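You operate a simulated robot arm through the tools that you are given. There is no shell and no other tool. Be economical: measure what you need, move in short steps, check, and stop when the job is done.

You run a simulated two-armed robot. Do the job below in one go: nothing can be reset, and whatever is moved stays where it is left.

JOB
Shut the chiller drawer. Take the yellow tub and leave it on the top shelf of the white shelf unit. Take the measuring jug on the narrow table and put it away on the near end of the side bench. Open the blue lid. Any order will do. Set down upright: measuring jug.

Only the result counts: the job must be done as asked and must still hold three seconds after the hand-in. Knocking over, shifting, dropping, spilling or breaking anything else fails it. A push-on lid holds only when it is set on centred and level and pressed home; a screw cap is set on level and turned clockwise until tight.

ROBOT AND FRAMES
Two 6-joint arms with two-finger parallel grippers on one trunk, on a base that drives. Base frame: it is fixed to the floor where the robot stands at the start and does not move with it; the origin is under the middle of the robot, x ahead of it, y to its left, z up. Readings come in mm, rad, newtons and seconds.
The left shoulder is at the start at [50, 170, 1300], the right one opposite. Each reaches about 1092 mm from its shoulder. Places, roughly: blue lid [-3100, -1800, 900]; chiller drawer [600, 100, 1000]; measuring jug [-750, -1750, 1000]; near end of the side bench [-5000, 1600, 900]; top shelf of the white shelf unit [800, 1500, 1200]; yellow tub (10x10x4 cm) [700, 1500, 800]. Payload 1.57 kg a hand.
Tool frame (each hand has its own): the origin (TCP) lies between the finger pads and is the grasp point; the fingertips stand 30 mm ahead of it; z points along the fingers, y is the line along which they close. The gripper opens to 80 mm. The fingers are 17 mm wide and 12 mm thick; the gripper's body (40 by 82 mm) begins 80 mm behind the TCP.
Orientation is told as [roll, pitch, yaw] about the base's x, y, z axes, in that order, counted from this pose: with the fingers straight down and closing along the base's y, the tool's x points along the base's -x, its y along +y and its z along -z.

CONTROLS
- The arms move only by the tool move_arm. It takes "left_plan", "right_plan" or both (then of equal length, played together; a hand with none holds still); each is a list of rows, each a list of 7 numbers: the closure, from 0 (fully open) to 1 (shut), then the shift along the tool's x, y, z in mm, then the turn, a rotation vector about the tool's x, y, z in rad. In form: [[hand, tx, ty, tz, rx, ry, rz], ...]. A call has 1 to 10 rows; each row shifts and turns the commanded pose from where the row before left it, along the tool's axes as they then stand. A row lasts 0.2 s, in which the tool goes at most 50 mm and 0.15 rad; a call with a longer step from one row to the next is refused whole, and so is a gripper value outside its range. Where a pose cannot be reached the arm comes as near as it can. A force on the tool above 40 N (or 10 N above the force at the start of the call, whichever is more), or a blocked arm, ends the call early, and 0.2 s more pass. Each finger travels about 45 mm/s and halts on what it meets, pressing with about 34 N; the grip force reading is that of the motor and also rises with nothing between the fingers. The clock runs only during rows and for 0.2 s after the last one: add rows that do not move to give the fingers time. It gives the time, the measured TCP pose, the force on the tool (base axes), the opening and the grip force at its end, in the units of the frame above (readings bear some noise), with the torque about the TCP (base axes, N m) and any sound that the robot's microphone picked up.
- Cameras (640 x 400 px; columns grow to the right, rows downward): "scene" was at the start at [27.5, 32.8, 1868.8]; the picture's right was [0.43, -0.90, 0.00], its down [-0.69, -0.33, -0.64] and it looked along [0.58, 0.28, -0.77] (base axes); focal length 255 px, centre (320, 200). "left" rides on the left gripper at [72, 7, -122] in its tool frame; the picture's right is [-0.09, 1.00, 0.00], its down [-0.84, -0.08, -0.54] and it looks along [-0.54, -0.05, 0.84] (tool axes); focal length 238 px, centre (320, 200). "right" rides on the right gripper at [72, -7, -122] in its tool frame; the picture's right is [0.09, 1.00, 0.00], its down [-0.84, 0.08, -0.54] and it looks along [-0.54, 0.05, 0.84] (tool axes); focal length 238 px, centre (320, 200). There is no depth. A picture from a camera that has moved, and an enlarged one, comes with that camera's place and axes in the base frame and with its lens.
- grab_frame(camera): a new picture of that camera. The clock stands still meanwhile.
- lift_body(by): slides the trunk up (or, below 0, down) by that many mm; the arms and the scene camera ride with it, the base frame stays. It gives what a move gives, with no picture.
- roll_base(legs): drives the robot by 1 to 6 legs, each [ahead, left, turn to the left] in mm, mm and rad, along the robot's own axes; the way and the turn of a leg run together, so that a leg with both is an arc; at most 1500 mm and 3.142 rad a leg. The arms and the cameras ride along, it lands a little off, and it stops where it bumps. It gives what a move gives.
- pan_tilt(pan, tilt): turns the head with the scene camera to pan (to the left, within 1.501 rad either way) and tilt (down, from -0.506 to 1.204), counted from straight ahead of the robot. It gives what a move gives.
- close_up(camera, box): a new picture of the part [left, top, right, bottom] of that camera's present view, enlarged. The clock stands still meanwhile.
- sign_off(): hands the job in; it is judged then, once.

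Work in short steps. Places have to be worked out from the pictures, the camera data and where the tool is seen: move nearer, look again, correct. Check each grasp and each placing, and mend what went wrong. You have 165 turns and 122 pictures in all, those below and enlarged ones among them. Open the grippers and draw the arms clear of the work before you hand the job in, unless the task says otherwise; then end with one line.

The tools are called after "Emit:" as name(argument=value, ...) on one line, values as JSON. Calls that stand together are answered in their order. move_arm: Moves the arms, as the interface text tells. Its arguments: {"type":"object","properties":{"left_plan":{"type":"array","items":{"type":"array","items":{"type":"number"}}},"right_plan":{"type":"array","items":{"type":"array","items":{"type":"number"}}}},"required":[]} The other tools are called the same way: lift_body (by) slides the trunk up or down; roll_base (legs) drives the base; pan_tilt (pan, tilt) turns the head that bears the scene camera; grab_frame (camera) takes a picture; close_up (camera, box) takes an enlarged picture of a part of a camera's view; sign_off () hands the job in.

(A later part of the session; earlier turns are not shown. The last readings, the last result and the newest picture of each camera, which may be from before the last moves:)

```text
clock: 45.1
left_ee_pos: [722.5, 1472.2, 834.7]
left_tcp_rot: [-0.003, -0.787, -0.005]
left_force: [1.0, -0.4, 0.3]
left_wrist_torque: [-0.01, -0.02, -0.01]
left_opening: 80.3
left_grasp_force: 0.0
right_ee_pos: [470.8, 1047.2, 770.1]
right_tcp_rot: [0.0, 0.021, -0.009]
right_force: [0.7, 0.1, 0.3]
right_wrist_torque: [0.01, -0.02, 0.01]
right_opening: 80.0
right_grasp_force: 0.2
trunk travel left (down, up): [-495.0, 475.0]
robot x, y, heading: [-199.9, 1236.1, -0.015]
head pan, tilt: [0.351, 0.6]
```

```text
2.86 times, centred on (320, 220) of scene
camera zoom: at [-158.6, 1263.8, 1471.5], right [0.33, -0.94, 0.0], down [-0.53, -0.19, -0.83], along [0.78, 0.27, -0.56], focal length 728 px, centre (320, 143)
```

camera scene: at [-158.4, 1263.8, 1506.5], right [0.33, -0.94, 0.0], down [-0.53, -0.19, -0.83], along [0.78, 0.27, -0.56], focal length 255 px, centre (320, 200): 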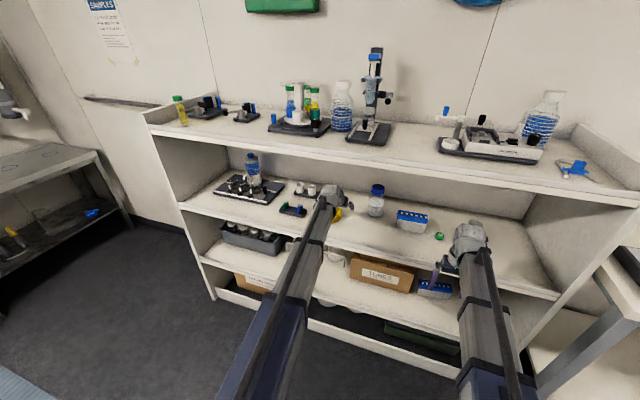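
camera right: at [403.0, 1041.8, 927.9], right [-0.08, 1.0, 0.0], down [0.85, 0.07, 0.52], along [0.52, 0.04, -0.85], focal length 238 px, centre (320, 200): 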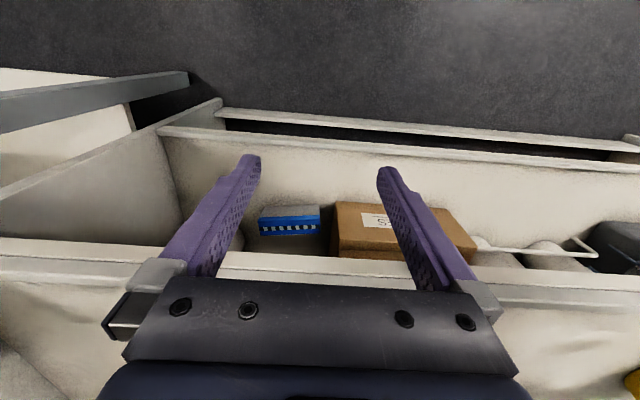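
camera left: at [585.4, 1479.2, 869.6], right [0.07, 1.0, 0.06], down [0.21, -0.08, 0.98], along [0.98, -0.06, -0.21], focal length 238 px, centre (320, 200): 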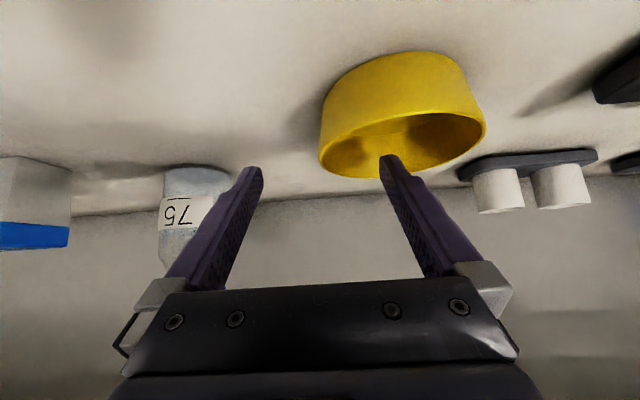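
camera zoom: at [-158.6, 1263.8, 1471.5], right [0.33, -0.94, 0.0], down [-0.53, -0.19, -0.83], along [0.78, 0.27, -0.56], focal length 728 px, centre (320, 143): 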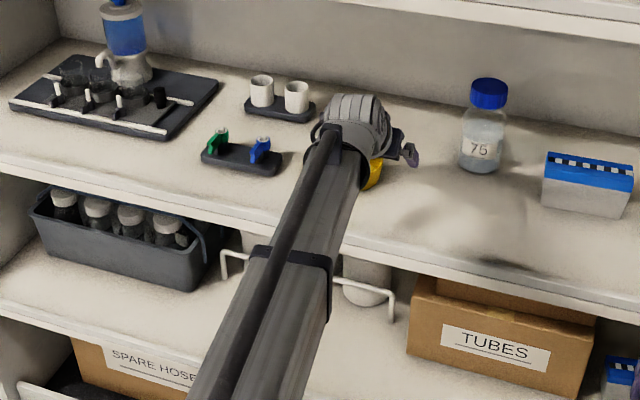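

The inner finger sits over the tub opening and the arm is clear of the shelf edge. I'll lower the last 28 mm and close the fingers on the right wall.

Emit:
lift_body(by=-28)

Emit:
grab_frame(camera="left")

Emit:
move_arm(left_plan=[[0.5, 0, 0, 0, 0, 0, 0], [0.8, 0, 0, 0, 0, 0, 0], [1, 0, 0, 0, 0, 0, 0], [1, 0, 0, 0, 0, 0, 0], [1, 0, 0, 0, 0, 0, 0], [1, 0, 0, 0, 0, 0, 0], [1, 0, 0, 0, 0, 0, 0]])

Emit:
grab_frame(camera="left")

```text
clock: 45.9
left_ee_pos: [723.2, 1471.4, 809.4]
left_tcp_rot: [0.001, -0.794, -0.009]
left_force: [7.1, 1.5, 28.4]
left_wrist_torque: [1.21, -0.61, -0.32]
left_opening: 80.2
left_grasp_force: 0.1
right_ee_pos: [469.8, 1046.6, 744.7]
right_tcp_rot: [0.0, 0.02, -0.008]
right_force: [0.2, 0.9, 0.2]
right_wrist_torque: [-0.01, -0.03, 0.0]
right_opening: 80.0
right_grasp_force: 0.0
trunk travel left (down, up): [-467.0, 503.0]
robot x, y, heading: [-201.0, 1231.9, -0.012]
head pan, tilt: [0.351, 0.6]
```

```text
89 pictures are left
camera left: at [585.5, 1479.1, 843.8], right [0.07, 1.0, 0.07], down [0.2, -0.08, 0.98], along [0.98, -0.06, -0.2], focal length 238 px, centre (320, 200)
```

left: 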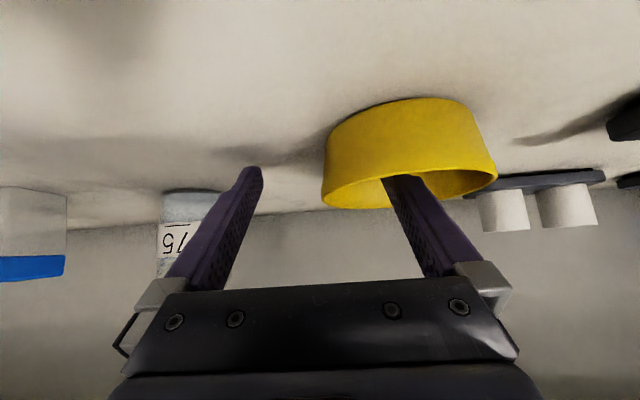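

```text
clock: 47.5
left_ee_pos: [721.4, 1468.3, 811.1]
left_tcp_rot: [-0.006, -0.796, -0.002]
left_force: [-4.3, -8.7, 32.3]
left_wrist_torque: [0.37, -0.31, 0.05]
left_opening: 9.2
left_grasp_force: 28.1
right_ee_pos: [470.0, 1046.3, 744.6]
right_tcp_rot: [0.0, 0.02, -0.008]
right_force: [-0.6, 0.3, 0.4]
right_wrist_torque: [-0.01, -0.03, 0.0]
right_opening: 80.0
right_grasp_force: 0.0
trunk travel left (down, up): [-467.0, 503.0]
robot x, y, heading: [-201.4, 1238.1, -0.014]
head pan, tilt: [0.351, 0.6]
```

```text
88 pictures are left
camera left: at [583.5, 1476.4, 844.3], right [0.07, 1.0, 0.06], down [0.2, -0.07, 0.98], along [0.98, -0.06, -0.2], focal length 238 px, centre (320, 200)
```

left: 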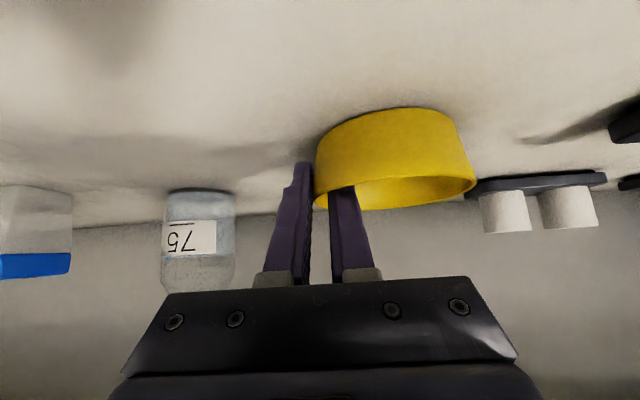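

The tub wall is gripped at 9 mm opening, with the tip pressing on the tub floor. I'll raise the trunk to lift and check.

Emit:
lift_body(by=60)

Emit:
grab_frame(camera="left")

```text
clock: 48.5
left_ee_pos: [723.6, 1472.3, 865.2]
left_tcp_rot: [-0.006, -0.787, -0.003]
left_force: [-0.1, 0.8, -0.5]
left_wrist_torque: [-0.05, -0.01, 0.03]
left_opening: 8.0
left_grasp_force: 27.2
right_ee_pos: [472.3, 1047.7, 802.1]
right_tcp_rot: [0.002, 0.023, -0.008]
right_force: [1.0, -0.2, -1.0]
right_wrist_torque: [0.01, 0.0, -0.04]
right_opening: 79.6
right_grasp_force: 0.0
trunk travel left (down, up): [-527.0, 443.0]
robot x, y, heading: [-200.0, 1235.3, -0.011]
head pan, tilt: [0.351, 0.6]
```

```text
87 pictures are left
camera left: at [585.7, 1479.4, 901.2], right [0.07, 1.0, 0.06], down [0.21, -0.08, 0.98], along [0.98, -0.06, -0.21], focal length 238 px, centre (320, 200)
```

left: 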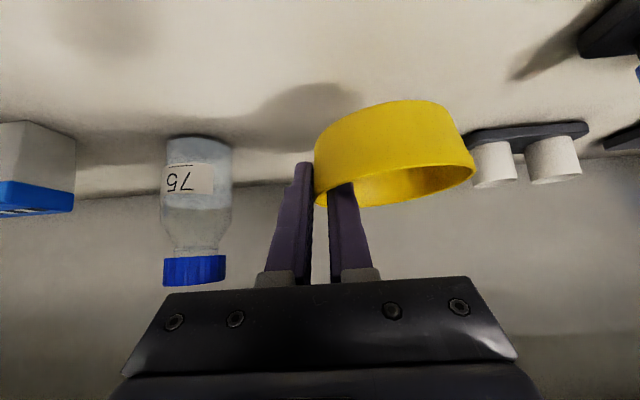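

The tub is lifted. I'll draw the hand out from under the top shelf and raise the trunk above it.

Emit:
move_arm(left_plan=[[1, 24, 0, -24, 0, 0, 0], [1, 24, 0, -24, 0, 0, 0], [1, 24, 0, -24, 0, 0, 0], [1, 24, 0, -24, 0, 0, 0], [1, 24, 0, -24, 0, 0, 0], [1, 24, 0, -24, 0, 0, 0], [1, 0, 0, 0, 0, 0, 0]])

Emit:
lift_body(by=380)

Emit:
grab_frame(camera="left")

Emit:
grab_frame(camera="scene")

```text
clock: 50.1
left_ee_pos: [519.8, 1472.6, 867.1]
left_tcp_rot: [-0.004, -0.785, -0.004]
left_force: [0.6, 0.0, 0.1]
left_wrist_torque: [0.0, 0.0, -0.02]
left_opening: 7.2
left_grasp_force: 26.5
right_ee_pos: [471.2, 1046.3, 802.3]
right_tcp_rot: [-0.001, 0.02, -0.008]
right_force: [-0.1, 0.1, 0.7]
right_wrist_torque: [0.02, 0.04, 0.01]
right_opening: 80.0
right_grasp_force: 0.0
trunk travel left (down, up): [-527.0, 443.0]
robot x, y, heading: [-200.8, 1233.6, -0.017]
head pan, tilt: [0.351, 0.6]
```

```text
clock: 53.7
left_ee_pos: [519.4, 1473.0, 1246.7]
left_tcp_rot: [-0.002, -0.785, -0.002]
left_force: [-1.1, -1.0, -0.3]
left_wrist_torque: [-0.02, 0.0, -0.02]
left_opening: 7.2
left_grasp_force: 26.2
right_ee_pos: [470.4, 1047.6, 1181.9]
right_tcp_rot: [0.0, 0.021, -0.009]
right_force: [0.4, -0.1, 0.6]
right_wrist_torque: [-0.01, -0.04, -0.03]
right_opening: 80.0
right_grasp_force: 0.1
trunk travel left (down, up): [-907.0, 63.0]
robot x, y, heading: [-200.2, 1231.9, -0.006]
head pan, tilt: [0.351, 0.6]
```

```text
86 pictures are left
camera left: at [382.1, 1480.4, 1281.3], right [0.07, 1.0, 0.06], down [0.21, -0.08, 0.98], along [0.98, -0.06, -0.21], focal length 238 px, centre (320, 200)
```

left: 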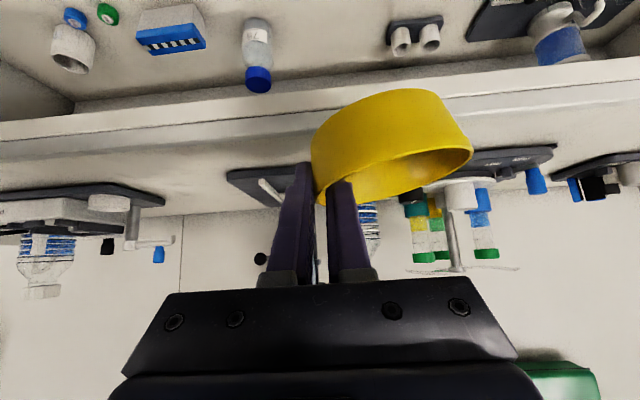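

```text
85 pictures are left
camera scene: at [-158.3, 1263.8, 1883.4], right [0.33, -0.94, 0.0], down [-0.53, -0.19, -0.83], along [0.78, 0.27, -0.57], focal length 255 px, centre (320, 200)
```

scene: 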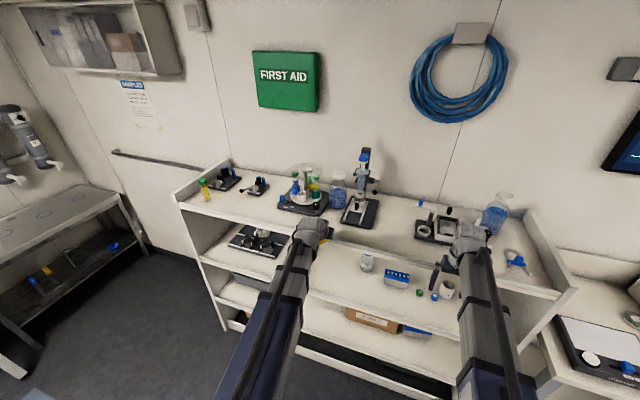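

The top shelf surface works out to z≈1173 with its front edge near x≈555. There's clear space ahead of the instruments at y≈1250, so I'll raise slightly and drive right to line up.

Emit:
lift_body(by=40)

Emit:
roll_base(legs=[[0, -270, 0]])

Emit:
pan_tilt(pan=0.3, tilt=0.8)

Emit:
grab_frame(camera="scene")

Emit:
grab_frame(camera="left")

```text
clock: 54.6
left_ee_pos: [518.7, 1474.0, 1286.5]
left_tcp_rot: [-0.003, -0.785, -0.007]
left_force: [0.1, 0.1, -0.8]
left_wrist_torque: [-0.02, 0.01, -0.03]
left_opening: 6.9
left_grasp_force: 26.8
right_ee_pos: [471.5, 1047.0, 1221.3]
right_tcp_rot: [0.0, 0.021, -0.009]
right_force: [0.2, -0.4, -0.5]
right_wrist_torque: [0.01, -0.02, -0.03]
right_opening: 80.1
right_grasp_force: 0.0
trunk travel left (down, up): [-947.0, 23.0]
robot x, y, heading: [-200.1, 1234.7, -0.017]
head pan, tilt: [0.351, 0.6]
```

```text
clock: 56.5
left_ee_pos: [516.0, 1200.5, 1286.8]
left_tcp_rot: [-0.002, -0.785, -0.006]
left_force: [-1.0, -0.2, -0.5]
left_wrist_torque: [-0.02, -0.01, 0.04]
left_opening: 6.9
left_grasp_force: 26.1
right_ee_pos: [466.3, 775.4, 1221.2]
right_tcp_rot: [0.0, 0.022, -0.013]
right_force: [-0.1, 0.0, 0.0]
right_wrist_torque: [0.04, 0.01, 0.03]
right_opening: 79.8
right_grasp_force: 0.1
trunk travel left (down, up): [-947.0, 23.0]
robot x, y, heading: [-204.5, 965.9, -0.013]
head pan, tilt: [0.351, 0.6]
```

```text
clock: 57.2
left_ee_pos: [516.0, 1201.3, 1286.5]
left_tcp_rot: [-0.002, -0.785, -0.009]
left_force: [0.0, 0.2, -0.3]
left_wrist_torque: [-0.02, -0.01, -0.02]
left_opening: 6.7
left_grasp_force: 26.1
right_ee_pos: [466.1, 776.8, 1222.3]
right_tcp_rot: [0.001, 0.02, -0.013]
right_force: [0.3, -1.1, 0.8]
right_wrist_torque: [-0.03, -0.01, -0.02]
right_opening: 80.2
right_grasp_force: 0.0
trunk travel left (down, up): [-947.0, 23.0]
robot x, y, heading: [-206.5, 963.8, -0.013]
head pan, tilt: [0.3, 0.799]
```

```text
84 pictures are left
camera scene: at [-168.2, 988.3, 1906.7], right [0.28, -0.96, 0.0], down [-0.69, -0.2, -0.7], along [0.67, 0.2, -0.72], focal length 255 px, centre (320, 200)
```

scene: 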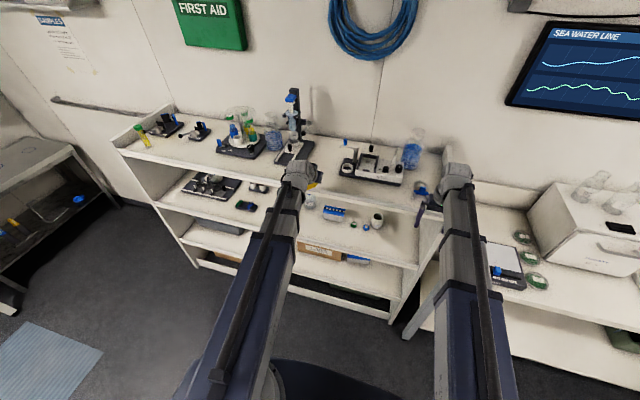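

```text
83 pictures are left
camera left: at [378.8, 1209.8, 1321.3], right [0.07, 1.0, 0.06], down [0.21, -0.08, 0.98], along [0.98, -0.06, -0.21], focal length 238 px, centre (320, 200)
```

left: 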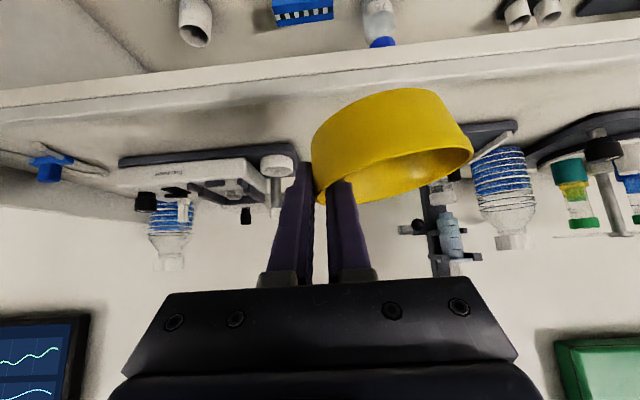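

The spot ahead is clear: instrument on the right at y≈1167, microscope on the left at y≈1341. I'll move 114 mm forward and lower partway.

Emit:
move_arm(left_plan=[[1, -27, 0, 27, 0, 0, 0], [1, -27, 0, 27, 0, 0, 0], [1, -27, 0, 27, 0, 0, 0], [1, 0, 0, 0, 0, 0, 0]])

Emit:
lift_body(by=-35)

Emit:
grab_frame(camera="left")

Emit:
close_up(camera="scene", box=[220, 100, 420, 230])

```text
clock: 58.2
left_ee_pos: [630.6, 1200.8, 1287.0]
left_tcp_rot: [-0.004, -0.785, -0.008]
left_force: [-0.3, 0.1, -0.7]
left_wrist_torque: [-0.01, 0.01, 0.02]
left_opening: 6.6
left_grasp_force: 25.7
right_ee_pos: [467.1, 776.5, 1222.2]
right_tcp_rot: [0.001, 0.02, -0.014]
right_force: [-0.2, -0.6, 0.6]
right_wrist_torque: [-0.01, -0.01, 0.02]
right_opening: 80.0
right_grasp_force: 0.0
trunk travel left (down, up): [-947.0, 23.0]
robot x, y, heading: [-203.7, 965.1, -0.014]
head pan, tilt: [0.3, 0.799]
```

```text
clock: 59.0
left_ee_pos: [629.7, 1201.6, 1251.4]
left_tcp_rot: [-0.002, -0.784, -0.007]
left_force: [-0.8, 0.2, 0.0]
left_wrist_torque: [-0.01, 0.0, 0.0]
left_opening: 6.5
left_grasp_force: 25.8
right_ee_pos: [466.4, 775.9, 1187.7]
right_tcp_rot: [0.0, 0.022, -0.011]
right_force: [0.3, 0.5, -0.4]
right_wrist_torque: [-0.01, 0.01, -0.04]
right_opening: 79.7
right_grasp_force: 0.0
trunk travel left (down, up): [-912.0, 58.0]
robot x, y, heading: [-206.2, 962.6, -0.015]
head pan, tilt: [0.3, 0.799]
```

```text
82 pictures are left
camera left: at [492.8, 1208.8, 1286.4], right [0.07, 1.0, 0.06], down [0.21, -0.08, 0.98], along [0.98, -0.06, -0.21], focal length 238 px, centre (320, 200)
```

left: 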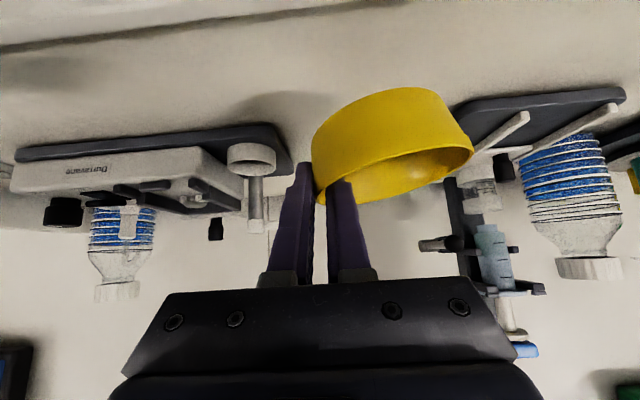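

```text
3.08 times, centred on (320, 165) of scene
camera zoom: at [-168.3, 987.8, 1871.6], right [0.28, -0.96, 0.0], down [-0.69, -0.2, -0.7], along [0.67, 0.2, -0.72], focal length 784 px, centre (320, 308)
```

zoom: 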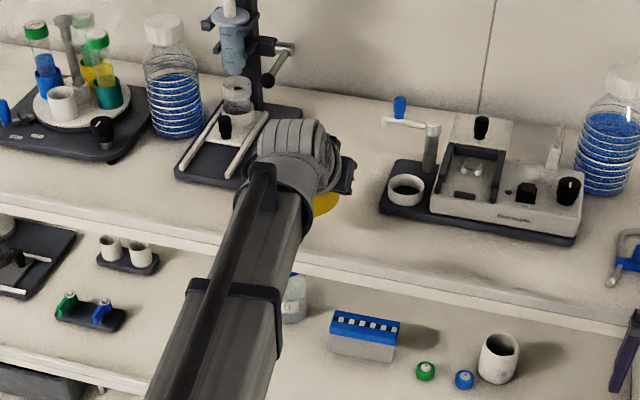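

There's clearance on both sides. I'll shift 8 mm right and lower to near contact.

Emit:
move_arm(left_plan=[[1, 0, -8, 0, 0, 0, 0]])

Emit:
lift_body(by=-24)

Emit:
grab_frame(camera="left")

```text
clock: 59.4
left_ee_pos: [631.3, 1193.8, 1252.5]
left_tcp_rot: [-0.003, -0.786, -0.007]
left_force: [0.0, 0.5, 0.7]
left_wrist_torque: [-0.04, 0.0, 0.02]
left_opening: 6.4
left_grasp_force: 26.2
right_ee_pos: [467.0, 774.6, 1187.4]
right_tcp_rot: [0.001, 0.02, -0.012]
right_force: [-0.5, -0.2, 0.3]
right_wrist_torque: [-0.02, 0.01, -0.01]
right_opening: 79.9
right_grasp_force: 0.1
trunk travel left (down, up): [-912.0, 58.0]
robot x, y, heading: [-199.2, 966.0, -0.016]
head pan, tilt: [0.3, 0.799]
```

```text
clock: 60.1
left_ee_pos: [629.2, 1192.9, 1227.0]
left_tcp_rot: [-0.003, -0.785, -0.006]
left_force: [0.0, 0.5, 0.3]
left_wrist_torque: [-0.06, 0.02, 0.02]
left_opening: 6.3
left_grasp_force: 26.4
right_ee_pos: [466.8, 776.6, 1163.8]
right_tcp_rot: [0.001, 0.02, -0.012]
right_force: [0.7, 0.7, 0.0]
right_wrist_torque: [-0.01, 0.0, 0.02]
right_opening: 79.9
right_grasp_force: 0.2
trunk travel left (down, up): [-888.0, 82.0]
robot x, y, heading: [-207.4, 964.9, -0.013]
head pan, tilt: [0.3, 0.799]
```

```text
80 pictures are left
camera left: at [492.8, 1201.0, 1262.5], right [0.07, 1.0, 0.06], down [0.21, -0.08, 0.98], along [0.98, -0.06, -0.21], focal length 238 px, centre (320, 200)
```

left: 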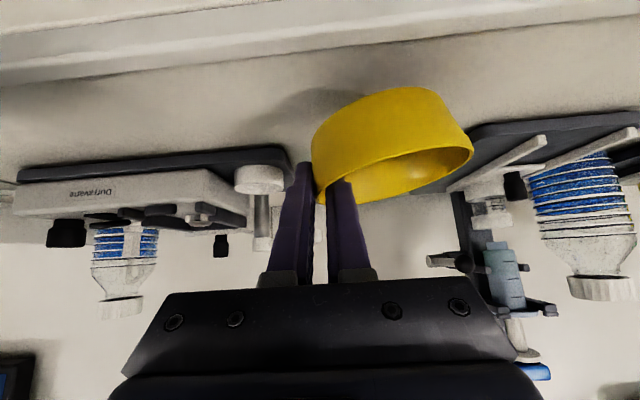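

The tub's front is too near the shelf edge, so I'll move 26 mm further in and 6 mm left, then lower to contact.

Emit:
move_arm(left_plan=[[1, -18.4, 6, 18.4, 0, 0, 0], [1, 0, 0, 0, 0, 0, 0]])

Emit:
lift_body(by=-8)

Emit:
lift_body(by=-6)

Emit:
grab_frame(camera="left")

```text
clock: 60.7
left_ee_pos: [655.8, 1198.3, 1228.8]
left_tcp_rot: [-0.004, -0.788, -0.005]
left_force: [-0.4, -0.6, -0.1]
left_wrist_torque: [-0.02, -0.02, 0.01]
left_opening: 6.4
left_grasp_force: 26.1
right_ee_pos: [466.4, 774.9, 1163.2]
right_tcp_rot: [0.0, 0.021, -0.012]
right_force: [-0.1, 0.7, 0.0]
right_wrist_torque: [0.02, 0.0, 0.02]
right_opening: 80.2
right_grasp_force: 0.1
trunk travel left (down, up): [-888.0, 82.0]
robot x, y, heading: [-202.0, 959.9, -0.015]
head pan, tilt: [0.3, 0.799]
```

```text
clock: 61.3
left_ee_pos: [655.8, 1199.0, 1219.2]
left_tcp_rot: [-0.002, -0.785, -0.007]
left_force: [-0.8, 0.6, -0.4]
left_wrist_torque: [-0.01, 0.02, 0.0]
left_opening: 6.6
left_grasp_force: 26.1
right_ee_pos: [466.7, 775.8, 1154.6]
right_tcp_rot: [0.0, 0.02, -0.012]
right_force: [0.2, 0.4, -0.3]
right_wrist_torque: [-0.01, 0.0, -0.03]
right_opening: 80.1
right_grasp_force: 0.1
trunk travel left (down, up): [-880.0, 90.0]
robot x, y, heading: [-205.0, 965.0, -0.017]
head pan, tilt: [0.3, 0.799]
```

```text
clock: 61.8
left_ee_pos: [657.5, 1198.4, 1213.8]
left_tcp_rot: [-0.003, -0.786, -0.007]
left_force: [1.3, -0.3, 0.1]
left_wrist_torque: [0.0, 0.05, 0.02]
left_opening: 6.2
left_grasp_force: 26.3
right_ee_pos: [466.4, 776.1, 1149.5]
right_tcp_rot: [0.0, 0.02, -0.013]
right_force: [-0.6, -0.4, -0.4]
right_wrist_torque: [-0.02, 0.02, 0.02]
right_opening: 79.8
right_grasp_force: 0.1
trunk travel left (down, up): [-874.0, 96.0]
robot x, y, heading: [-201.7, 966.8, -0.015]
head pan, tilt: [0.3, 0.799]
```

```text
79 pictures are left
camera left: at [519.2, 1206.3, 1248.4], right [0.07, 1.0, 0.06], down [0.21, -0.08, 0.98], along [0.98, -0.06, -0.21], focal length 238 px, centre (320, 200)
```

left: 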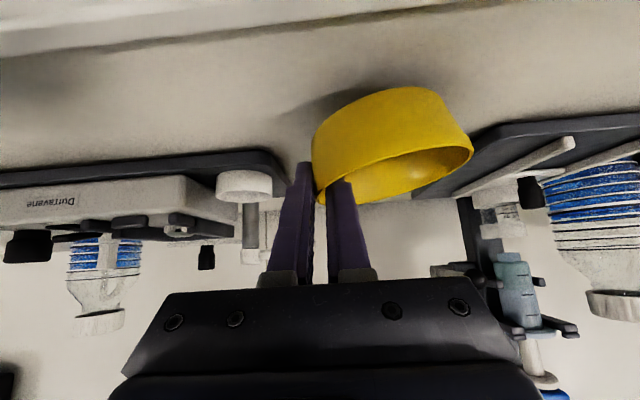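

Still no contact. Re-triangulating from the scene images gives shelf z≈1175–1180, so contact should be close, with the tub front about 25 mm inside the edge. I'll lower in small steps.

Emit:
lift_body(by=-6)

Emit:
lift_body(by=-6)

Emit:
grab_frame(camera="left")

```text
clock: 62.4
left_ee_pos: [656.6, 1197.4, 1207.7]
left_tcp_rot: [-0.004, -0.784, -0.008]
left_force: [-0.2, 0.4, -1.0]
left_wrist_torque: [0.0, 0.01, 0.02]
left_opening: 6.4
left_grasp_force: 26.1
right_ee_pos: [466.6, 774.8, 1142.9]
right_tcp_rot: [-0.002, 0.021, -0.011]
right_force: [-0.3, -0.3, 0.5]
right_wrist_torque: [0.01, 0.0, 0.03]
right_opening: 80.3
right_grasp_force: 0.1
trunk travel left (down, up): [-868.0, 102.0]
robot x, y, heading: [-203.8, 968.7, -0.018]
head pan, tilt: [0.3, 0.799]
```

```text
clock: 62.9
left_ee_pos: [655.4, 1197.6, 1202.6]
left_tcp_rot: [0.0, -0.787, -0.007]
left_force: [-1.4, -2.2, 6.9]
left_wrist_torque: [0.43, 0.06, 0.1]
left_opening: 6.5
left_grasp_force: 25.8
right_ee_pos: [466.4, 775.6, 1137.4]
right_tcp_rot: [0.001, 0.021, -0.013]
right_force: [-0.1, -0.4, 0.1]
right_wrist_torque: [-0.01, -0.01, -0.02]
right_opening: 80.2
right_grasp_force: 0.0
trunk travel left (down, up): [-862.0, 108.0]
robot x, y, heading: [-206.6, 966.6, -0.016]
head pan, tilt: [0.3, 0.799]
```

```text
78 pictures are left
camera left: at [518.5, 1205.6, 1237.0], right [0.07, 1.0, 0.06], down [0.21, -0.08, 0.98], along [0.98, -0.06, -0.21], focal length 238 px, centre (320, 200)
```

left: 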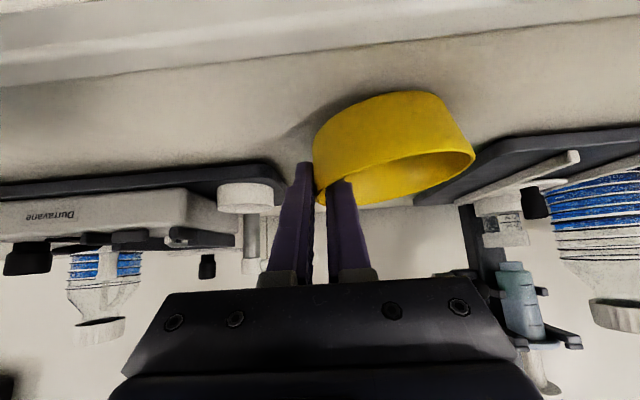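

The left edge of the tub has touched down (7 N). I'll press down a bit more to level it, then open partway.

Emit:
lift_body(by=-7)

Emit:
lift_body(by=-6)

Emit:
grab_frame(camera="left")

```text
clock: 63.5
left_ee_pos: [655.9, 1198.4, 1195.3]
left_tcp_rot: [-0.004, -0.786, -0.009]
left_force: [-1.2, -1.7, 4.4]
left_wrist_torque: [0.28, 0.08, 0.1]
left_opening: 7.7
left_grasp_force: 26.1
right_ee_pos: [467.4, 775.2, 1130.0]
right_tcp_rot: [-0.001, 0.02, -0.013]
right_force: [-0.4, -0.3, -0.6]
right_wrist_torque: [0.02, 0.01, 0.05]
right_opening: 79.6
right_grasp_force: 0.1
trunk travel left (down, up): [-855.0, 115.0]
robot x, y, heading: [-204.7, 966.9, -0.012]
head pan, tilt: [0.3, 0.799]
```

```text
clock: 64.0
left_ee_pos: [656.0, 1198.4, 1192.0]
left_tcp_rot: [-0.002, -0.792, -0.009]
left_force: [4.5, -3.5, 33.3]
left_wrist_torque: [0.46, 0.45, 0.04]
left_opening: 8.3
left_grasp_force: 27.3
right_ee_pos: [464.0, 774.4, 1125.7]
right_tcp_rot: [-0.001, 0.019, -0.012]
right_force: [-0.1, 0.1, 0.0]
right_wrist_torque: [-0.01, -0.03, -0.02]
right_opening: 79.9
right_grasp_force: 0.0
trunk travel left (down, up): [-849.0, 121.0]
robot x, y, heading: [-204.6, 963.2, -0.017]
head pan, tilt: [0.3, 0.799]
```

```text
77 pictures are left
camera left: at [517.8, 1204.6, 1225.8], right [0.07, 1.0, 0.06], down [0.2, -0.08, 0.98], along [0.98, -0.06, -0.21], focal length 238 px, centre (320, 200)
```

left: 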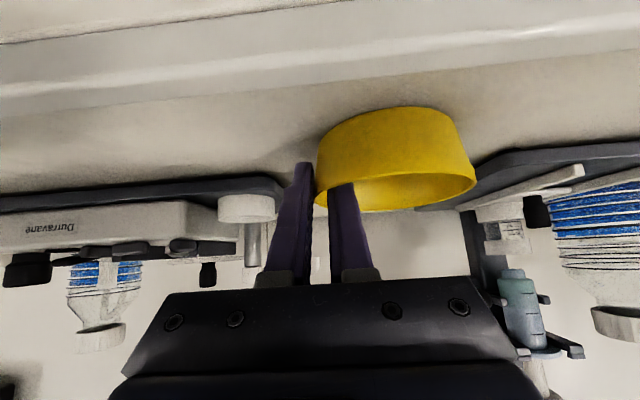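

The tub is level and seated. I'll ease the pressure, open to about 32 mm and lift straight out.

Emit:
lift_body(by=-0.1)

Emit:
move_arm(left_plan=[[0.8, 0, 0, 0, 0, 0, 0], [0.62, 0, 0, 0, 0, 0, 0], [0.62, 0, 0, 0, 0, 0, 0]])

Emit:
lift_body(by=80)

Emit:
grab_frame(camera="left")

```text
clock: 64.5
left_ee_pos: [655.7, 1196.8, 1191.2]
left_tcp_rot: [-0.002, -0.793, -0.007]
left_force: [5.1, -5.0, 34.9]
left_wrist_torque: [0.39, 0.42, 0.01]
left_opening: 8.2
left_grasp_force: 27.0
right_ee_pos: [464.2, 774.2, 1125.5]
right_tcp_rot: [0.0, 0.021, -0.01]
right_force: [0.4, 0.5, 0.2]
right_wrist_torque: [0.01, 0.01, 0.01]
right_opening: 80.0
right_grasp_force: 0.1
trunk travel left (down, up): [-849.0, 121.0]
robot x, y, heading: [-204.5, 968.9, -0.016]
head pan, tilt: [0.3, 0.799]
```

```text
clock: 65.3
left_ee_pos: [654.7, 1197.2, 1190.2]
left_tcp_rot: [-0.002, -0.79, -0.009]
left_force: [0.3, -8.2, 22.5]
left_wrist_torque: [0.1, -0.29, -0.08]
left_opening: 23.7
left_grasp_force: 0.0
right_ee_pos: [465.3, 774.4, 1124.9]
right_tcp_rot: [-0.001, 0.02, -0.012]
right_force: [0.4, 0.9, -0.2]
right_wrist_torque: [-0.02, -0.01, -0.01]
right_opening: 80.2
right_grasp_force: 0.0
trunk travel left (down, up): [-849.0, 121.0]
robot x, y, heading: [-206.7, 964.9, -0.019]
head pan, tilt: [0.3, 0.799]
```

```text
clock: 66.5
left_ee_pos: [656.8, 1198.4, 1268.8]
left_tcp_rot: [-0.004, -0.786, -0.008]
left_force: [0.0, -0.1, -0.2]
left_wrist_torque: [0.01, 0.01, 0.01]
left_opening: 30.2
left_grasp_force: 0.0
right_ee_pos: [467.0, 776.5, 1202.8]
right_tcp_rot: [-0.001, 0.021, -0.012]
right_force: [-0.5, 0.2, -0.2]
right_wrist_torque: [0.0, 0.0, -0.02]
right_opening: 80.0
right_grasp_force: 0.0
trunk travel left (down, up): [-929.0, 41.0]
robot x, y, heading: [-203.3, 962.6, -0.014]
head pan, tilt: [0.3, 0.799]
```

```text
76 pictures are left
camera left: at [519.5, 1206.4, 1303.0], right [0.07, 1.0, 0.06], down [0.21, -0.08, 0.98], along [0.98, -0.06, -0.21], focal length 238 px, centre (320, 200)
```

left: 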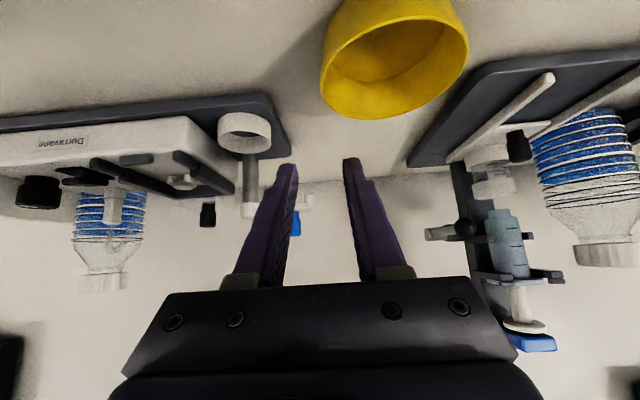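

The tub stands clean on the top shelf. I'll draw the hand back and verify from the head camera.

Emit:
move_arm(left_plan=[[0.6, 28, 0, -28, 0, 0, 0], [0.6, 28, 0, -28, 0, 0, 0], [0.6, 28, 0, -28, 0, 0, 0], [0.6, 28, 0, -28, 0, 0, 0], [0, 28, 0, -28, 0, 0, 0], [0, 28, 0, -28, 0, 0, 0]])

Emit:
roll_base(legs=[[0, -950, 0]])

Emit:
pan_tilt(pan=0.75, tilt=0.5)

Emit:
grab_frame(camera="scene")

Emit:
pan_tilt(pan=1.5, tilt=0.6)

Emit:
grab_frame(camera="scene")

```text
clock: 67.9
left_ee_pos: [417.6, 1200.9, 1268.7]
left_tcp_rot: [-0.003, -0.787, -0.007]
left_force: [-0.8, 0.3, -0.1]
left_wrist_torque: [0.0, 0.0, 0.03]
left_opening: 80.1
left_grasp_force: 0.1
right_ee_pos: [465.5, 775.0, 1203.8]
right_tcp_rot: [0.0, 0.022, -0.013]
right_force: [-0.9, 0.4, 0.2]
right_wrist_torque: [-0.04, 0.0, 0.01]
right_opening: 80.3
right_grasp_force: 0.0
trunk travel left (down, up): [-929.0, 41.0]
robot x, y, heading: [-202.6, 967.6, -0.014]
head pan, tilt: [0.3, 0.799]
```

```text
clock: 72.8
left_ee_pos: [402.9, 254.6, 1268.9]
left_tcp_rot: [-0.002, -0.784, -0.012]
left_force: [-0.1, -0.4, 0.1]
left_wrist_torque: [0.03, 0.02, 0.01]
left_opening: 80.2
left_grasp_force: 0.0
right_ee_pos: [447.4, -170.3, 1203.1]
right_tcp_rot: [0.0, 0.021, -0.018]
right_force: [-0.4, 0.0, 0.8]
right_wrist_torque: [-0.02, 0.02, -0.01]
right_opening: 79.9
right_grasp_force: 0.0
trunk travel left (down, up): [-929.0, 41.0]
robot x, y, heading: [-221.2, 20.6, -0.022]
head pan, tilt: [0.3, 0.799]
```

```text
clock: 73.7
left_ee_pos: [403.1, 256.6, 1267.9]
left_tcp_rot: [-0.004, -0.785, -0.012]
left_force: [-0.6, -0.6, 0.3]
left_wrist_torque: [0.01, 0.0, 0.02]
left_opening: 80.0
left_grasp_force: 0.1
right_ee_pos: [447.7, -168.8, 1204.1]
right_tcp_rot: [0.0, 0.021, -0.017]
right_force: [0.1, -0.1, 0.2]
right_wrist_torque: [0.03, 0.01, 0.0]
right_opening: 79.8
right_grasp_force: 0.1
trunk travel left (down, up): [-929.0, 41.0]
robot x, y, heading: [-226.3, 21.6, -0.016]
head pan, tilt: [0.75, 0.499]
```

```text
75 pictures are left
camera scene: at [-195.6, 84.9, 1914.4], right [0.67, -0.75, 0.0], down [-0.36, -0.32, -0.88], along [0.66, 0.58, -0.48], focal length 255 px, centre (320, 200)
```

scene: 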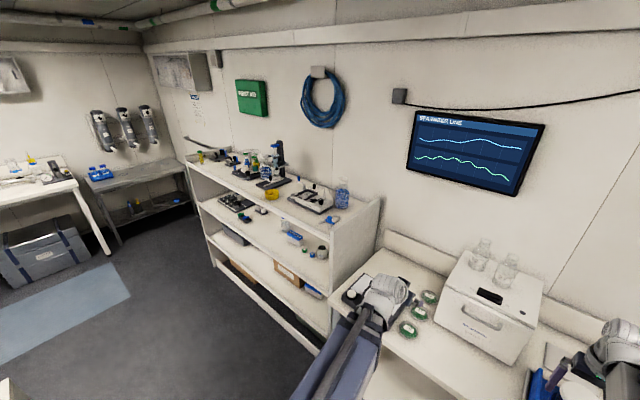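

```text
clock: 74.8
left_ee_pos: [403.8, 256.4, 1268.3]
left_tcp_rot: [-0.004, -0.786, -0.012]
left_force: [0.2, 0.5, 0.9]
left_wrist_torque: [0.01, 0.0, 0.02]
left_opening: 79.9
left_grasp_force: 0.0
right_ee_pos: [447.4, -169.3, 1204.0]
right_tcp_rot: [0.001, 0.022, -0.017]
right_force: [0.1, -0.3, -0.3]
right_wrist_torque: [-0.02, 0.01, 0.04]
right_opening: 79.8
right_grasp_force: 0.1
trunk travel left (down, up): [-929.0, 41.0]
robot x, y, heading: [-226.9, 23.6, -0.022]
head pan, tilt: [1.499, 0.6]
```

```text
74 pictures are left
camera scene: at [-255.2, 112.4, 1905.4], right [1.0, -0.09, 0.0], down [-0.05, -0.56, -0.83], along [0.08, 0.82, -0.56], focal length 255 px, centre (320, 200)
```

scene: 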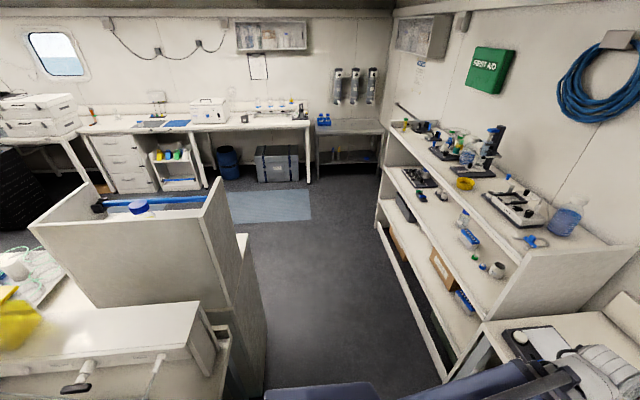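

The tub is on the top shelf and the drawer is still shut. Next is the jug: I'll drive right into the open floor and turn right to face the narrow table.

Emit:
roll_base(legs=[[0, -600, 0], [0, 0, -1.55]])

Emit:
pan_tilt(pan=-0.3, tilt=0.5)

Emit:
grab_frame(camera="scene")

Emit:
pan_tilt(pan=-1.4, tilt=0.5)

Emit:
grab_frame(camera="scene")

```text
clock: 82.0
left_ee_pos: [9.8, -1190.7, 1268.5]
left_tcp_rot: [-0.004, -0.784, -1.562]
left_force: [-0.1, -0.4, -0.1]
left_wrist_torque: [-0.01, 0.02, -0.03]
left_opening: 80.0
left_grasp_force: 0.0
right_ee_pos: [-414.4, -1245.2, 1202.7]
right_tcp_rot: [-0.002, 0.021, -1.568]
right_force: [-0.1, 0.7, 0.2]
right_wrist_torque: [-0.01, 0.03, 0.01]
right_opening: 79.8
right_grasp_force: 0.0
trunk travel left (down, up): [-929.0, 41.0]
robot x, y, heading: [-232.5, -569.9, -1.573]
head pan, tilt: [1.499, 0.6]
```

```text
clock: 83.8
left_ee_pos: [10.7, -1192.9, 1268.1]
left_tcp_rot: [-0.004, -0.784, -1.564]
left_force: [-0.8, -0.3, -0.1]
left_wrist_torque: [0.01, 0.02, 0.0]
left_opening: 80.3
left_grasp_force: 0.1
right_ee_pos: [-414.8, -1245.8, 1203.0]
right_tcp_rot: [0.0, 0.021, -1.569]
right_force: [0.3, 0.0, -0.2]
right_wrist_torque: [-0.03, 0.02, -0.04]
right_opening: 79.8
right_grasp_force: 0.1
trunk travel left (down, up): [-929.0, 41.0]
robot x, y, heading: [-233.6, -572.2, -1.572]
head pan, tilt: [-0.3, 0.499]
```

```text
73 pictures are left
camera scene: at [-262.8, -619.6, 1914.5], right [-0.95, 0.3, 0.0], down [0.14, 0.46, -0.88], along [-0.26, -0.84, -0.48], focal length 255 px, centre (320, 200)
```

scene: 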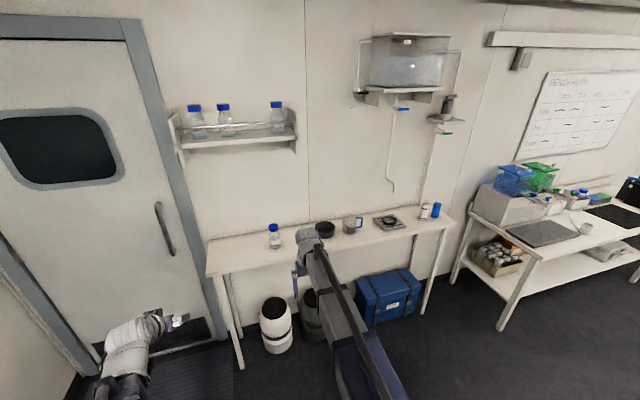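

```text
clock: 85.1
left_ee_pos: [9.4, -1191.7, 1267.5]
left_tcp_rot: [-0.004, -0.786, -1.565]
left_force: [0.9, 0.7, -0.7]
left_wrist_torque: [-0.02, 0.01, -0.01]
left_opening: 80.2
left_grasp_force: 0.1
right_ee_pos: [-414.0, -1245.0, 1202.9]
right_tcp_rot: [-0.001, 0.021, -1.568]
right_force: [-0.5, 0.4, 0.4]
right_wrist_torque: [-0.03, 0.01, 0.0]
right_opening: 79.9
right_grasp_force: 0.3
trunk travel left (down, up): [-929.0, 41.0]
robot x, y, heading: [-231.1, -571.8, -1.572]
head pan, tilt: [-1.4, 0.499]
```

```text
72 pictures are left
camera scene: at [-325.4, -548.1, 1914.5], right [-0.17, 0.99, 0.0], down [0.47, 0.08, -0.88], along [-0.87, -0.15, -0.48], focal length 255 px, centre (320, 200)
```

scene: 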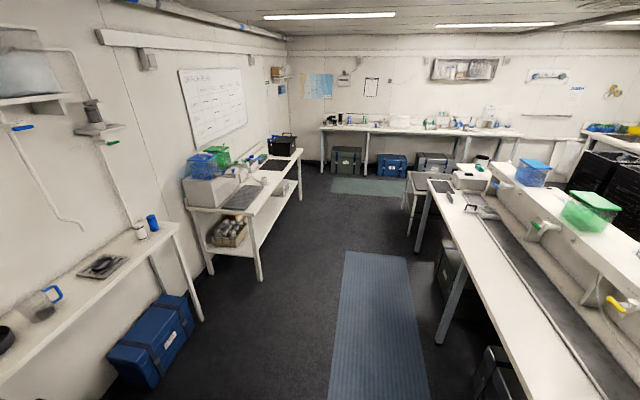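

The corridor, the table and the jug are all visible. I'll shift right and ahead to bring the right arm near the jug, then look closely.

Emit:
roll_base(legs=[[150, -380, 0]])

Emit:
pan_tilt(pan=-0.3, tilt=0.75)

Emit:
grab_frame(camera="scene")

Emit:
grab_frame(camera="right")

```text
clock: 87.7
left_ee_pos: [-371.1, -1341.1, 1267.8]
left_tcp_rot: [-0.001, -0.786, -1.564]
left_force: [0.2, -0.2, -0.7]
left_wrist_torque: [0.0, -0.02, -0.01]
left_opening: 80.0
left_grasp_force: 0.0
right_ee_pos: [-795.2, -1395.8, 1203.4]
right_tcp_rot: [0.0, 0.021, -1.566]
right_force: [-0.7, 1.0, 0.0]
right_wrist_torque: [0.0, -0.04, 0.0]
right_opening: 79.9
right_grasp_force: 0.1
trunk travel left (down, up): [-929.0, 41.0]
robot x, y, heading: [-616.2, -720.9, -1.568]
head pan, tilt: [-1.4, 0.499]
```

```text
clock: 89.0
left_ee_pos: [-370.9, -1342.6, 1269.4]
left_tcp_rot: [-0.003, -0.786, -1.563]
left_force: [-0.1, -0.4, 0.0]
left_wrist_torque: [-0.03, 0.01, -0.01]
left_opening: 79.9
left_grasp_force: 0.0
right_ee_pos: [-796.0, -1395.6, 1203.2]
right_tcp_rot: [-0.001, 0.022, -1.568]
right_force: [-0.2, -0.1, 0.0]
right_wrist_torque: [-0.01, -0.03, -0.03]
right_opening: 79.8
right_grasp_force: 0.1
trunk travel left (down, up): [-929.0, 41.0]
robot x, y, heading: [-616.3, -722.8, -1.571]
head pan, tilt: [-0.3, 0.75]
```

```text
71 pictures are left
camera scene: at [-642.2, -761.3, 1892.5], right [-0.95, 0.3, 0.0], down [0.2, 0.65, -0.73], along [-0.22, -0.7, -0.68], focal length 255 px, centre (320, 200)
```

scene: 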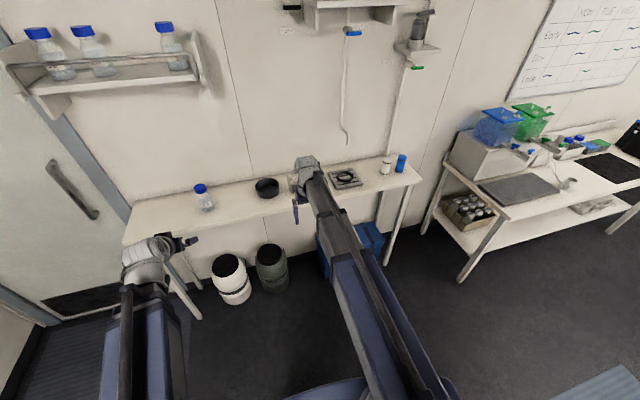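

```text
70 pictures are left
camera right: at [-801.1, -1325.1, 1326.8], right [1.0, 0.09, 0.0], down [0.08, -0.85, 0.52], along [0.05, -0.52, -0.85], focal length 238 px, centre (320, 200)
```

right: 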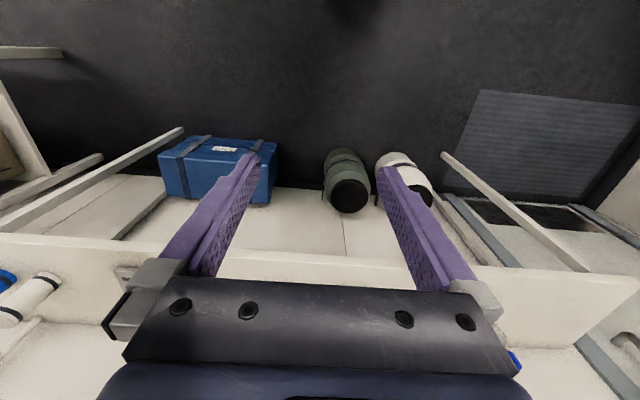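

The table top is at about z≈940 and the jug near [-843, -1842]. I'll drive ahead 250 mm and look at it with the right hand camera.

Emit:
roll_base(legs=[[230, 0, 0]])

Emit:
grab_frame(camera="right")

Emit:
grab_frame(camera="scene")

```text
clock: 90.7
left_ee_pos: [-371.5, -1573.5, 1267.5]
left_tcp_rot: [-0.004, -0.784, -1.565]
left_force: [0.9, 0.1, -0.5]
left_wrist_torque: [0.03, 0.02, 0.02]
left_opening: 80.2
left_grasp_force: 0.2
right_ee_pos: [-796.0, -1625.9, 1203.4]
right_tcp_rot: [0.0, 0.023, -1.567]
right_force: [-0.3, -0.4, 0.7]
right_wrist_torque: [0.01, -0.01, -0.02]
right_opening: 80.0
right_grasp_force: 0.1
trunk travel left (down, up): [-929.0, 41.0]
robot x, y, heading: [-611.3, -950.3, -1.572]
head pan, tilt: [-0.3, 0.75]
```

```text
69 pictures are left
camera right: at [-801.9, -1555.8, 1326.3], right [1.0, 0.09, 0.0], down [0.08, -0.85, 0.52], along [0.05, -0.52, -0.85], focal length 238 px, centre (320, 200)
```

right: 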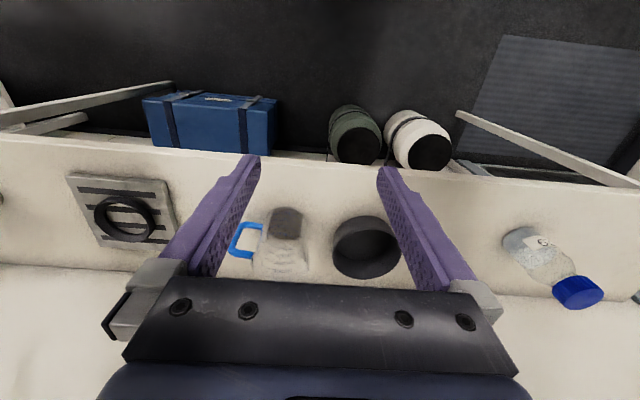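

```text
68 pictures are left
camera scene: at [-642.6, -992.5, 1892.5], right [-0.95, 0.3, 0.0], down [0.2, 0.65, -0.73], along [-0.22, -0.7, -0.68], focal length 255 px, centre (320, 200)
```

scene: 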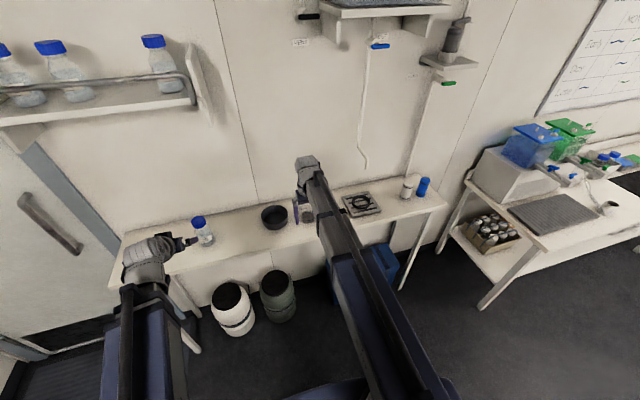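

The jug shows in the hand view with its blue handle toward −x. I'll zoom in.

Emit:
close_up(camera="right", box=[210, 180, 410, 300])

```text
3.20 times, centred on (310, 240) of right
camera zoom: at [-801.9, -1555.8, 1326.3], right [1.0, 0.09, 0.0], down [0.08, -0.85, 0.52], along [0.05, -0.52, -0.85], focal length 763 px, centre (352, 72)
```

zoom: 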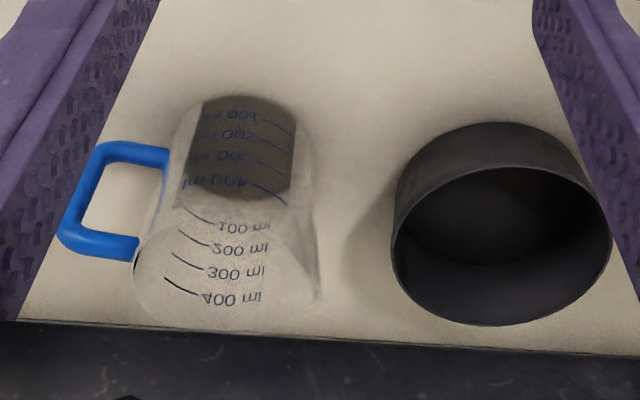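

The jug is a clear tapered cylinder with its rim around z≈1050, a black bowl on one side and the handle on the other. I'll pinch its front wall from above, so I'll rotate the right hand 90° about its finger axis.

Emit:
move_arm(right_plan=[[0, 0, 0, 0, 0, 0, 0.15], [0, 0, 0, 0, 0, 0, 0.15], [0, 0, 0, 0, 0, 0, 0.15], [0, 0, 0, 0, 0, 0, 0.15], [0, 0, 0, 0, 0, 0, 0.15], [0, 0, 0, 0, 0, 0, 0.15], [0, 0, 0, 0, 0, 0, 0.15], [0, 0, 0, 0, 0, 0, 0.15], [0, 0, 0, 0, 0, 0, 0.15], [0, 0, 0, 0, 0, 0, 0.15]])

Emit:
grab_frame(camera="right")

Emit:
close_up(camera="scene", box=[220, 130, 420, 260])

```text
clock: 92.9
left_ee_pos: [-371.2, -1570.7, 1268.4]
left_tcp_rot: [-0.003, -0.786, -1.563]
left_force: [0.9, 0.2, 0.7]
left_wrist_torque: [0.02, 0.0, 0.02]
left_opening: 79.8
left_grasp_force: 0.1
right_ee_pos: [-796.0, -1625.1, 1204.0]
right_tcp_rot: [-0.02, 0.0, -3.07]
right_force: [-0.4, -1.3, 0.2]
right_wrist_torque: [-0.02, -0.01, 0.0]
right_opening: 79.9
right_grasp_force: 0.0
trunk travel left (down, up): [-929.0, 41.0]
robot x, y, heading: [-615.2, -951.3, -1.572]
head pan, tilt: [-0.3, 0.75]
```

```text
66 pictures are left
camera right: at [-723.8, -1615.0, 1325.5], right [0.16, -0.99, -0.02], down [-0.83, -0.15, 0.54], along [-0.54, -0.07, -0.84], focal length 238 px, centre (320, 200)
```

right: 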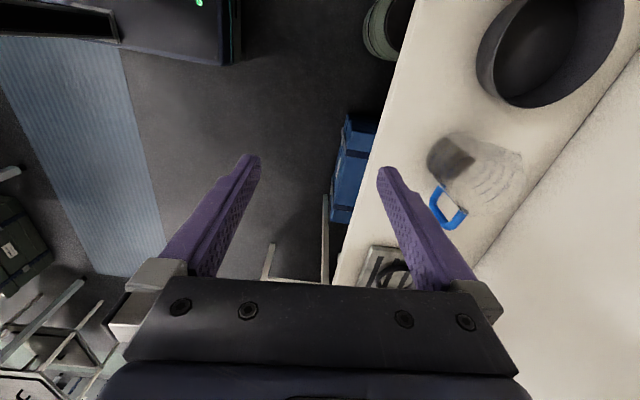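

```text
3.08 times, centred on (320, 195) of scene
camera zoom: at [-642.6, -991.0, 1892.5], right [-0.95, 0.3, 0.0], down [0.2, 0.65, -0.73], along [-0.22, -0.7, -0.68], focal length 784 px, centre (320, 215)
```

zoom: 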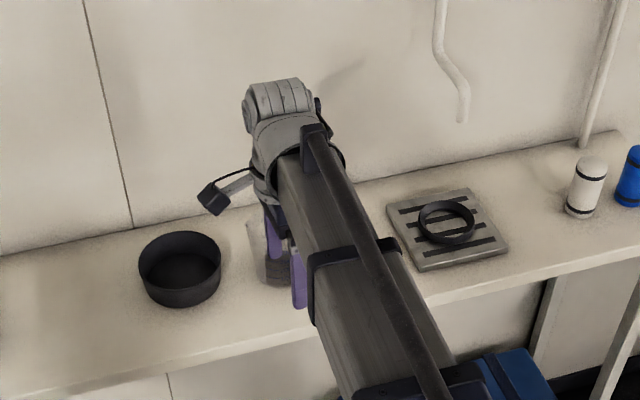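

The rotation worked. I'll zoom on the jug to triangulate its rim and base.

Emit:
close_up(camera="right", box=[390, 90, 590, 260])

```text
2.35 times, centred on (490, 175) of right
camera zoom: at [-723.8, -1615.0, 1325.5], right [0.16, -0.99, -0.02], down [-0.83, -0.15, 0.54], along [-0.54, -0.07, -0.84], focal length 561 px, centre (-80, 259)
```

zoom: 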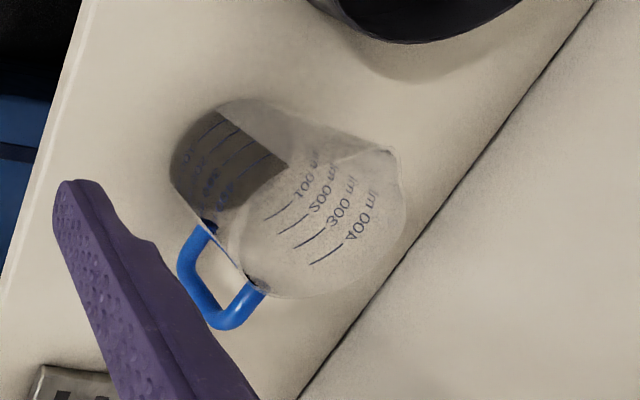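

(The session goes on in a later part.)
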